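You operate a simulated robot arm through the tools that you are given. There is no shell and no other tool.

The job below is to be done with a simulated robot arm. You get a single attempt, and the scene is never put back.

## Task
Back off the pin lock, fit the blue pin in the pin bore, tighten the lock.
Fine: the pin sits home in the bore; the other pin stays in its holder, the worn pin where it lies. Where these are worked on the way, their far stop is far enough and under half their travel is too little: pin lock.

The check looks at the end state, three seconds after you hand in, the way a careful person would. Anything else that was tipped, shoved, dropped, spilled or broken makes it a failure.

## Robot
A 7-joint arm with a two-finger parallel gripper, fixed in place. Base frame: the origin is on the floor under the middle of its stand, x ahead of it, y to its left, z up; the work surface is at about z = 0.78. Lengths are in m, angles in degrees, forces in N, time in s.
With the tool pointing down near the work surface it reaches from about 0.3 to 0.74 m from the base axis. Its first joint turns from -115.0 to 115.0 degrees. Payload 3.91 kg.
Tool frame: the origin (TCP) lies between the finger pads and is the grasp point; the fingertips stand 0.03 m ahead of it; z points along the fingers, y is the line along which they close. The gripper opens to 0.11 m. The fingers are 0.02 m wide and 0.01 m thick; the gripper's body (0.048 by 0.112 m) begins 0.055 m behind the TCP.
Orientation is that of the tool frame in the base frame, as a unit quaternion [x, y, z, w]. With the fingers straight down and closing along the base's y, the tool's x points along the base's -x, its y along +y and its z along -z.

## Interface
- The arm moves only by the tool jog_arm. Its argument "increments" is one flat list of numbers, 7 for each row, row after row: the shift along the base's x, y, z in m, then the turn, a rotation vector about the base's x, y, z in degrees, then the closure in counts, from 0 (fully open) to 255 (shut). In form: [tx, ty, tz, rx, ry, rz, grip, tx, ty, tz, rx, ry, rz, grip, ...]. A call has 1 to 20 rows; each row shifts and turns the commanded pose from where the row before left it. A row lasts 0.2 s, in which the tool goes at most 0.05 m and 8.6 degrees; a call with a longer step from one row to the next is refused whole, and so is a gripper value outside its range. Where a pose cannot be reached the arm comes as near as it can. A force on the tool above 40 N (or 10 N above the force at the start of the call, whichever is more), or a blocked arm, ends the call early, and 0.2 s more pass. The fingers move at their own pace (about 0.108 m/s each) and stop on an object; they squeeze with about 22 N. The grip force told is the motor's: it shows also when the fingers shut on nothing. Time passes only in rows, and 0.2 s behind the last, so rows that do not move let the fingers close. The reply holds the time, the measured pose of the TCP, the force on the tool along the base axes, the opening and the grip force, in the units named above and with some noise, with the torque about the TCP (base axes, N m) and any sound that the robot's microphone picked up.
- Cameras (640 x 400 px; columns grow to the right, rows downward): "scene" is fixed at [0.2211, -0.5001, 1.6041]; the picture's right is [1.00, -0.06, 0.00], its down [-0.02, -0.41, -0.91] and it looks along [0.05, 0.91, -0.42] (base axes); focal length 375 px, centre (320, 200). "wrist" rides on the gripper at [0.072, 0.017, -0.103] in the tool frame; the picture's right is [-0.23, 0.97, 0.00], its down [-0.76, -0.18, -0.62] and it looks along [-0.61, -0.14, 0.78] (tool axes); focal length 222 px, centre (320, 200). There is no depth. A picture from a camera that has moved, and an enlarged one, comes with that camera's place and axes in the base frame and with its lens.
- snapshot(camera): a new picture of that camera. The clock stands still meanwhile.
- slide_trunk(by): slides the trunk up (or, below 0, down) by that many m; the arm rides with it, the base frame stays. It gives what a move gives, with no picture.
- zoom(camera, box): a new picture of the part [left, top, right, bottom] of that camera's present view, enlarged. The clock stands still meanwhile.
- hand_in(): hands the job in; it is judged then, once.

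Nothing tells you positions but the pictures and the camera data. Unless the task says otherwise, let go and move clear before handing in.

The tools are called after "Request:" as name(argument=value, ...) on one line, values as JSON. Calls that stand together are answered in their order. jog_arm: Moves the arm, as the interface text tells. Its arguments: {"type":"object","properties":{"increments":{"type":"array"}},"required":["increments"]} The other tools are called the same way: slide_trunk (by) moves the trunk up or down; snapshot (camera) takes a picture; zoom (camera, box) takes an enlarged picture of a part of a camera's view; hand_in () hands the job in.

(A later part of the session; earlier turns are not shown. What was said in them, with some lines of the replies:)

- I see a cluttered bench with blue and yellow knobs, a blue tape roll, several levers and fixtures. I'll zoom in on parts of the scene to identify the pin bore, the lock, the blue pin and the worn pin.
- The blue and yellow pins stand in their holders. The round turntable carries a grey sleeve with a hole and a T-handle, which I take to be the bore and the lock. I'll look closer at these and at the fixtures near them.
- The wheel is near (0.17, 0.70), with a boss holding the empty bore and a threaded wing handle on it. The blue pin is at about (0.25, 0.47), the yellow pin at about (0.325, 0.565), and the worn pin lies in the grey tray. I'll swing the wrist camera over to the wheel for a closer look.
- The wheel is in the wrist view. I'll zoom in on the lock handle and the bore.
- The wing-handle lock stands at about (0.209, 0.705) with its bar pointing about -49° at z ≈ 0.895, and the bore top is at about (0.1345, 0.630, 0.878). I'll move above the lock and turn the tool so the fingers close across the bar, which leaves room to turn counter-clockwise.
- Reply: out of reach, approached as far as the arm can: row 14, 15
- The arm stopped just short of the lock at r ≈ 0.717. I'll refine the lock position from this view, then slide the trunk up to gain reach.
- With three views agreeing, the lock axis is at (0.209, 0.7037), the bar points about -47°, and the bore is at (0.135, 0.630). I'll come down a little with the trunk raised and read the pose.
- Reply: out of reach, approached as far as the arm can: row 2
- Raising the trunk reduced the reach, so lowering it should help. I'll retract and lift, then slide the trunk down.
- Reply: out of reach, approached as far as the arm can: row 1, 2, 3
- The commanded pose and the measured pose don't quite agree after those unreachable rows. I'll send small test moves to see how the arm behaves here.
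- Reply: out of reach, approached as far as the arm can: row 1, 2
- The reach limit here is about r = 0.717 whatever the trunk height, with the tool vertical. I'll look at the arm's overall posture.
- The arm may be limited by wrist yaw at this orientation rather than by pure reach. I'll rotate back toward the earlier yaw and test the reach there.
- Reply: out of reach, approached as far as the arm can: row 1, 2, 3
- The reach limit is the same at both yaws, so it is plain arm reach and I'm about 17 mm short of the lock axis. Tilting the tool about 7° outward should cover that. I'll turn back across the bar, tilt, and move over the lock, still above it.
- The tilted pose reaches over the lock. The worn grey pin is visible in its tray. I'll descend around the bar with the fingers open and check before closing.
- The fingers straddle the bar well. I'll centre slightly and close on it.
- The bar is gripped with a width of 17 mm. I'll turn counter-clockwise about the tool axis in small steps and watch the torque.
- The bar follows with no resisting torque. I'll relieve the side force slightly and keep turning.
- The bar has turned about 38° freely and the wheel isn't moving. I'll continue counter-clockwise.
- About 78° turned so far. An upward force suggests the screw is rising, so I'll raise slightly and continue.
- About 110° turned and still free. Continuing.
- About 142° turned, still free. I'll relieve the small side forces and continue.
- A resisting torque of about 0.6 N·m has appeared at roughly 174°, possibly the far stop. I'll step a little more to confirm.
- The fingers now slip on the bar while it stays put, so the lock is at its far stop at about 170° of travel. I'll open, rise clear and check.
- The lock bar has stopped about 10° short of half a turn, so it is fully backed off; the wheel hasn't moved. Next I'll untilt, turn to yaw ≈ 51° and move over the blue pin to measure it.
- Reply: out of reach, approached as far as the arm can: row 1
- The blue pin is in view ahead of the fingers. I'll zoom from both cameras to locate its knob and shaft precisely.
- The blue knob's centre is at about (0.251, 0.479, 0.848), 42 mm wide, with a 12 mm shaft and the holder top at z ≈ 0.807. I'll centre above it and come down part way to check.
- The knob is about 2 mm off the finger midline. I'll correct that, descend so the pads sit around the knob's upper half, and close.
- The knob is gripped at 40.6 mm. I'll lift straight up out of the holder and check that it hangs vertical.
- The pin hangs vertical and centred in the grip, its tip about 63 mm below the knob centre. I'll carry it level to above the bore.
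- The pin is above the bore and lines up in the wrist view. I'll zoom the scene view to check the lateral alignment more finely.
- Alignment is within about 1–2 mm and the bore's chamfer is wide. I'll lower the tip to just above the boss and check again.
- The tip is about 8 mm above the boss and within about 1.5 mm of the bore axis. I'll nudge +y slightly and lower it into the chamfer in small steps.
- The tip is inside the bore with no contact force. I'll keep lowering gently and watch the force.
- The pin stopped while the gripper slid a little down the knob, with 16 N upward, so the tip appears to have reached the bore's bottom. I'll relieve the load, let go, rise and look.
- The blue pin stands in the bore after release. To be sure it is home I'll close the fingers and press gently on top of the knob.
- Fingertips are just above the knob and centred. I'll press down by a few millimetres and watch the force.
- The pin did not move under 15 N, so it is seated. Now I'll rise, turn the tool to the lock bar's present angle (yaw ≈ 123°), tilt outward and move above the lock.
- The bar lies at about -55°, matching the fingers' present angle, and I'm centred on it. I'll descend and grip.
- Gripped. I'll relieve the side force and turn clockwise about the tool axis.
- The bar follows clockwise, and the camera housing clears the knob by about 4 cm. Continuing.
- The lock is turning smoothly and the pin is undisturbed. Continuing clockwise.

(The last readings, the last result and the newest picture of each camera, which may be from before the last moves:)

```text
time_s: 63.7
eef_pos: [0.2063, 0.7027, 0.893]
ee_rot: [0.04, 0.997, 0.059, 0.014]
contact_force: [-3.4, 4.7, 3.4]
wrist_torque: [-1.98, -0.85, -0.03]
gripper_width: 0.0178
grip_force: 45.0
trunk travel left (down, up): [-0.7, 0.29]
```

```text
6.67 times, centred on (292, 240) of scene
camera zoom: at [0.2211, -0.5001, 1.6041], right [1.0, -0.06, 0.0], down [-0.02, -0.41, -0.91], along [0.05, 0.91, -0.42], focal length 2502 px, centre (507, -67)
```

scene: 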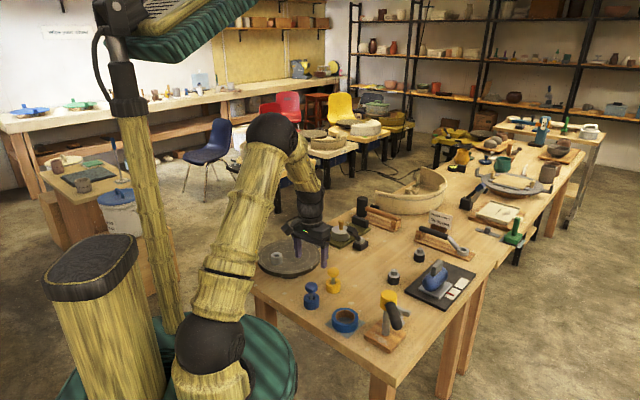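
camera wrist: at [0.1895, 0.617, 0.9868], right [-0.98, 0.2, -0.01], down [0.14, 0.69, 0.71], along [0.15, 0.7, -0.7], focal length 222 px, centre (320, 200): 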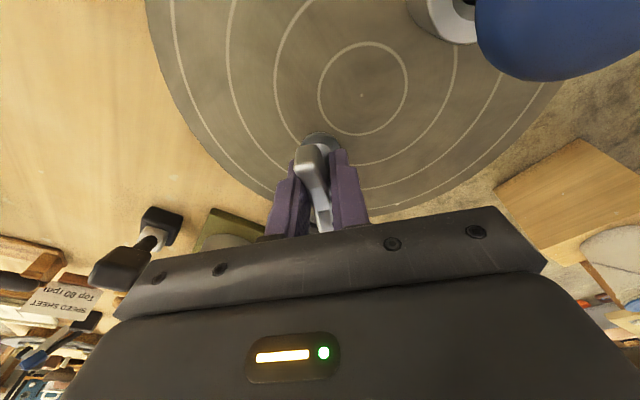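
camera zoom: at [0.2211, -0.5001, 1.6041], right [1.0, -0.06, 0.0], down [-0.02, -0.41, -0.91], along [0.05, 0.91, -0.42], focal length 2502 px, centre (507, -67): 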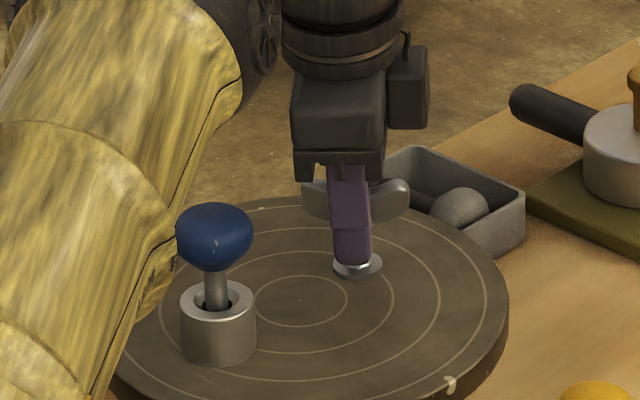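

Request:
jog_arm(increments=[-0.0005, 0.001, 0.0005, 0.278, 0.934, -7.94, 255, 0, 0, 0, 0.278, 0.934, -7.94, 255, 0, 0, 0, 0.278, 0.934, -7.94, 255, 0, 0, 0, 0.278, 0.934, -7.94, 255, 0, 0, 0, 0, 0, 0, 255])

Request:
zoom(camera="scene", box=[247, 210, 337, 270])

Request:
snapshot(camera="wrist")

```text
time_s: 64.9
eef_pos: [0.2075, 0.7034, 0.8948]
ee_rot: [0.314, 0.948, 0.061, -0.002]
contact_force: [-2.1, 0.9, 0.7]
wrist_torque: [-2.35, 0.17, -0.03]
gripper_width: 0.0178
grip_force: 45.3
trunk travel left (down, up): [-0.7, 0.29]
```

```text
6.67 times, centred on (292, 240) of scene
camera zoom: at [0.2211, -0.5001, 1.6041], right [1.0, -0.06, 0.0], down [-0.02, -0.41, -0.91], along [0.05, 0.91, -0.42], focal length 2502 px, centre (507, -67)
```

zoom: 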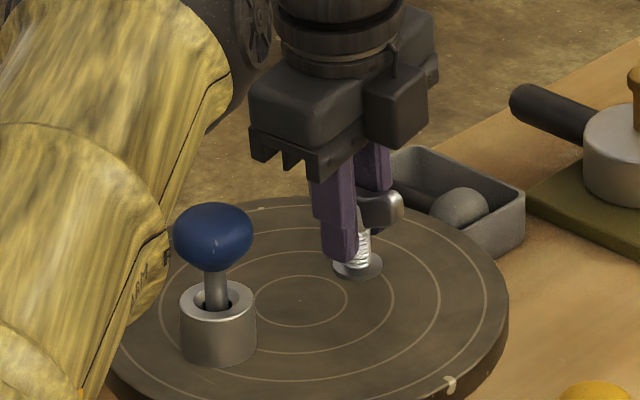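

```text
taken
camera wrist: at [0.1555, 0.7467, 1.0016], right [0.76, 0.64, 0.1], down [0.48, -0.67, 0.57], along [0.43, -0.38, -0.82], focal length 222 px, centre (320, 200)
```

wrist: 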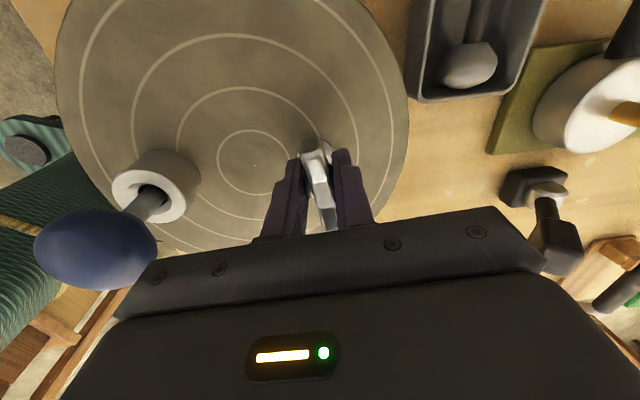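

About 10° remain to the starting angle. I'll take small steps and feel for the stop.

Request:
jog_arm(increments=[0, 0, 0, 0.208, 0.7, -5.95, 255, 0, 0, 0, 0.208, 0.7, -5.95, 255, 0, 0, 0, 0, 0, 0, 255])

Request:
zoom(camera="wrist", box=[260, 110, 390, 250])

```text
time_s: 65.7
eef_pos: [0.2067, 0.7036, 0.8944]
ee_rot: [0.41, 0.91, 0.06, -0.009]
contact_force: [0.5, 4.1, 0.1]
wrist_torque: [-1.97, 0.81, 0.77]
gripper_width: 0.0177
grip_force: 45.2
trunk travel left (down, up): [-0.7, 0.29]
```

```text
2.86 times, centred on (325, 180) of wrist
camera zoom: at [0.1683, 0.7556, 1.0034], right [0.88, 0.47, 0.09], down [0.35, -0.76, 0.55], along [0.32, -0.45, -0.83], focal length 635 px, centre (306, 257)
```

zoom: 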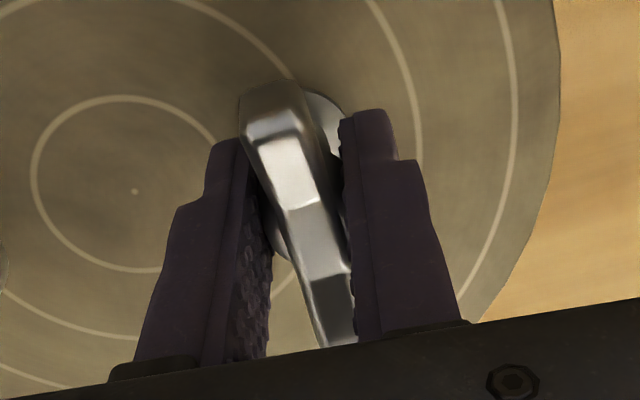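

A resisting torque of 0.77 N·m shows the tight stop. One more small step will seat it fully.

Request:
jog_arm(increments=[0, 0, 0, 0.208, 0.7, -5.95, 255, 0, 0, 0, 0, 0, 0, 255, 0, 0, 0, 0, 0, 0, 255])

Request:
zoom(camera="wrist", box=[260, 110, 390, 250])

Request:
zoom(camera="scene", box=[247, 210, 337, 270])

```text
time_s: 66.5
eef_pos: [0.2076, 0.7035, 0.8949]
ee_rot: [0.457, 0.888, 0.06, -0.012]
contact_force: [-2.0, 12.1, 0.6]
wrist_torque: [-1.63, 1.14, 0.76]
gripper_width: 0.0188
grip_force: 44.9
trunk travel left (down, up): [-0.7, 0.29]
```

```text
2.86 times, centred on (325, 180) of wrist
camera zoom: at [0.1756, 0.7594, 1.0042], right [0.92, 0.38, 0.08], down [0.28, -0.79, 0.54], along [0.26, -0.48, -0.84], focal length 635 px, centre (306, 257)
```

zoom: 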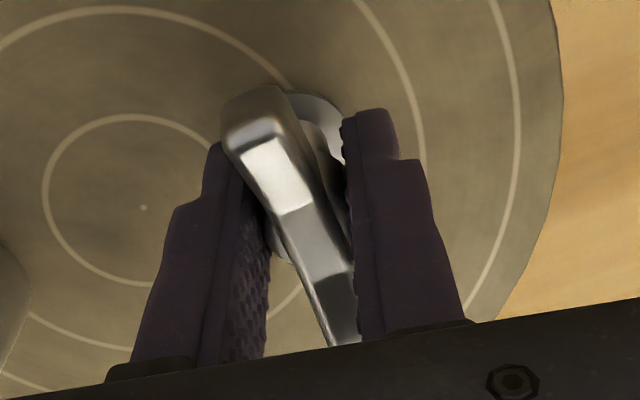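

```text
6.67 times, centred on (292, 240) of scene
camera zoom: at [0.2211, -0.5001, 1.6041], right [1.0, -0.06, 0.0], down [-0.02, -0.41, -0.91], along [0.05, 0.91, -0.42], focal length 2502 px, centre (507, -67)
```

zoom: 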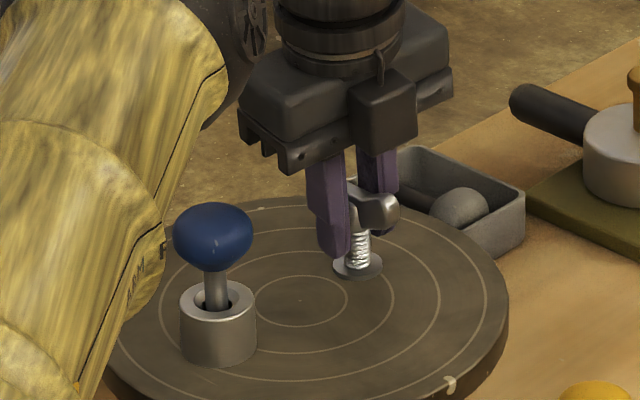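

The fingers slip while the bar stays, so the lock is tight. I'll open, rise straight up and move clear.

Request:
jog_arm(increments=[0, 0, 0, 0, 0, 0, 200, 0, 0, 0, 0, 0, 0, 120, 0, 0, 0, 0, 0, 0, 70, 0, 0, 0, 0, 0, 0, 70, 0, 0, 0.02, 0, 0, 0, 70, 0, 0, 0.03, 0, 0, 0, 70, 0, 0, 0.03, 0, 0, 0, 70, 0, 0, 0.03, 0, 0, 0, 70, 0, 0, 0, 0, 0, 0, 70])

Request:
zoom(camera="scene", box=[247, 215, 337, 275])

Request:
snapshot(camera="wrist")

```text
time_s: 68.5
eef_pos: [0.2069, 0.7012, 1.003]
ee_rot: [0.457, 0.887, 0.06, -0.011]
contact_force: [-0.6, 0.0, 0.4]
wrist_torque: [0.0, 0.01, -0.01]
gripper_width: 0.0801
grip_force: 0.1
trunk travel left (down, up): [-0.7, 0.29]
```

```text
6.67 times, centred on (292, 245) of scene
camera zoom: at [0.2211, -0.5001, 1.6041], right [1.0, -0.06, 0.0], down [-0.02, -0.41, -0.91], along [0.05, 0.91, -0.42], focal length 2502 px, centre (507, -100)
```

zoom: 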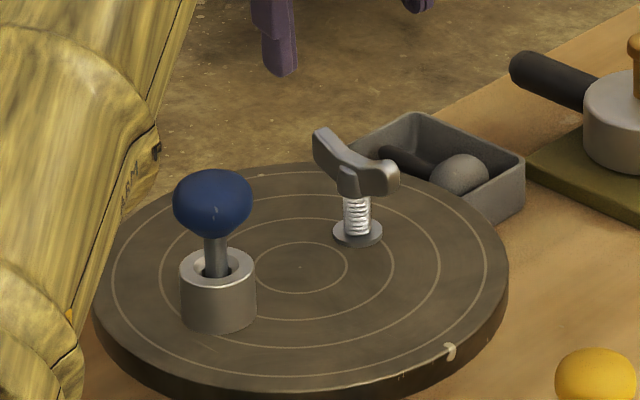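

```text
taken
camera wrist: at [0.1745, 0.7564, 1.1125], right [0.92, 0.38, 0.08], down [0.28, -0.79, 0.54], along [0.27, -0.48, -0.84], focal length 222 px, centre (320, 200)
```

wrist: 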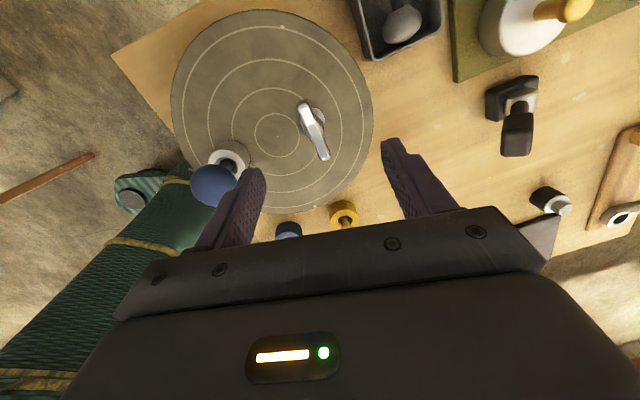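

The lock bar is back at its tightened angle, the pin stands seated in the bore, and the yellow pin, the worn pin and the wheel look undisturbed. I'll retreat upward and inward, then take a last look.

Request:
jog_arm(increments=[0, -0.01, 0.04, 0, 0, 0, 70, 0.005, -0.03, 0.03, -6.71, 2.0, 0, 70, 0.01, -0.04, 0.02, 0, 0, 0, 70, 0.01, -0.04, 0.01, 0, 0, 0, 70, 0.01, -0.04, 0.01, 0, 0, 0, 70, 0.01, -0.04, 0, 0, 0, 0, 70, 0, 0, 0, 0, 0, 0, 70, 0, 0, 0, 0, 0, 0, 70])

Request:
snapshot(camera="scene")

Request:
zoom(camera="scene", box=[252, 225, 332, 275])

Request:
zoom(camera="scene", box=[280, 230, 440, 350])

```text
time_s: 70.3
eef_pos: [0.2541, 0.502, 1.1134]
ee_rot: [0.458, 0.889, 0.0, 0.0]
contact_force: [-0.1, 0.8, 0.5]
wrist_torque: [0.03, -0.03, 0.03]
gripper_width: 0.0796
grip_force: 0.0
trunk travel left (down, up): [-0.7, 0.29]
```

```text
taken
```

scene: 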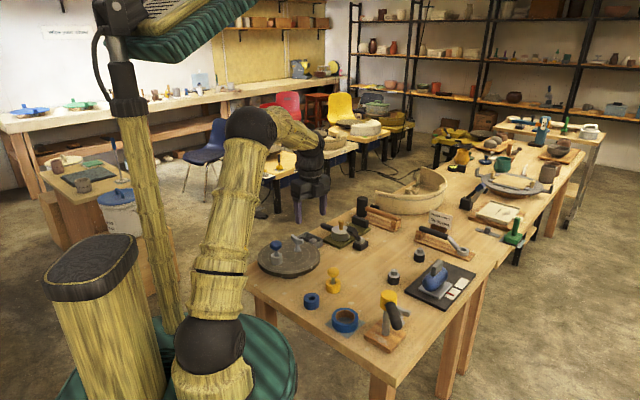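

```text
8.00 times, centred on (292, 250) of scene
camera zoom: at [0.2211, -0.5001, 1.6041], right [1.0, -0.06, 0.0], down [-0.02, -0.41, -0.91], along [0.05, 0.91, -0.42], focal length 3002 px, centre (544, -200)
```

zoom: 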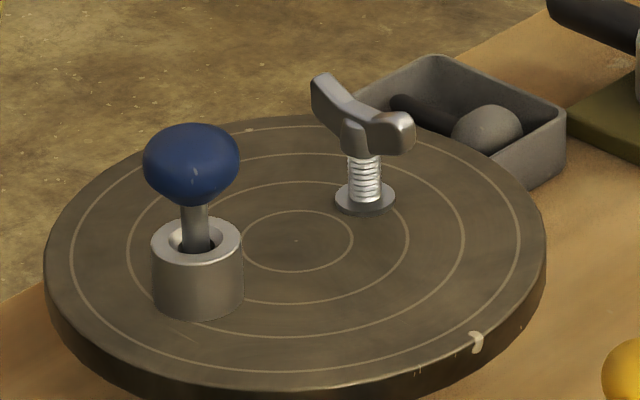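

```text
3.33 times, centred on (360, 290) of scene
camera zoom: at [0.2211, -0.5001, 1.6041], right [1.0, -0.06, 0.0], down [-0.02, -0.41, -0.91], along [0.05, 0.91, -0.42], focal length 1251 px, centre (187, -100)
```

zoom: 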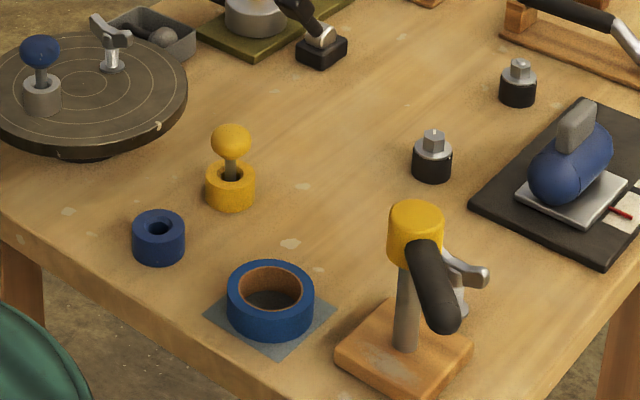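

The blue pin is seated in the bore and the lock bar is at the same tightened angle it started from. The yellow pin is in its holder, the worn pin is in its tray, nothing else has moved and the arm is clear. I'm handing in.

Request:
hand_in()

```text
The job is handed in.
```

I backed off the pin lock to its far stop, put the blue pin in the bore, and turned the lock back to its tight stop. The job is handed in; no verdict has come back.

- **Lock:** it turned about 170° before hitting the far stop. On tightening it stopped at the angle it started from, with a firm resisting torque.
- **Blue pin:** it went in freely until it bottomed out. Pressing on the knob with about 15 N did not move it further. It leans about 2° because the bore is wider than the shaft.
- **How deep it sits:** from the pictures the tip is about 22 mm into a boss about 28 mm high. I took that as home because the pin stopped solidly and sits about as deep as it did in its holder.
- **Everything else:** in the last pictures the yellow pin was in its holder and the worn pin in its tray. The wheel and the other items on the bench had not moved. The gripper is open and clear of everything.
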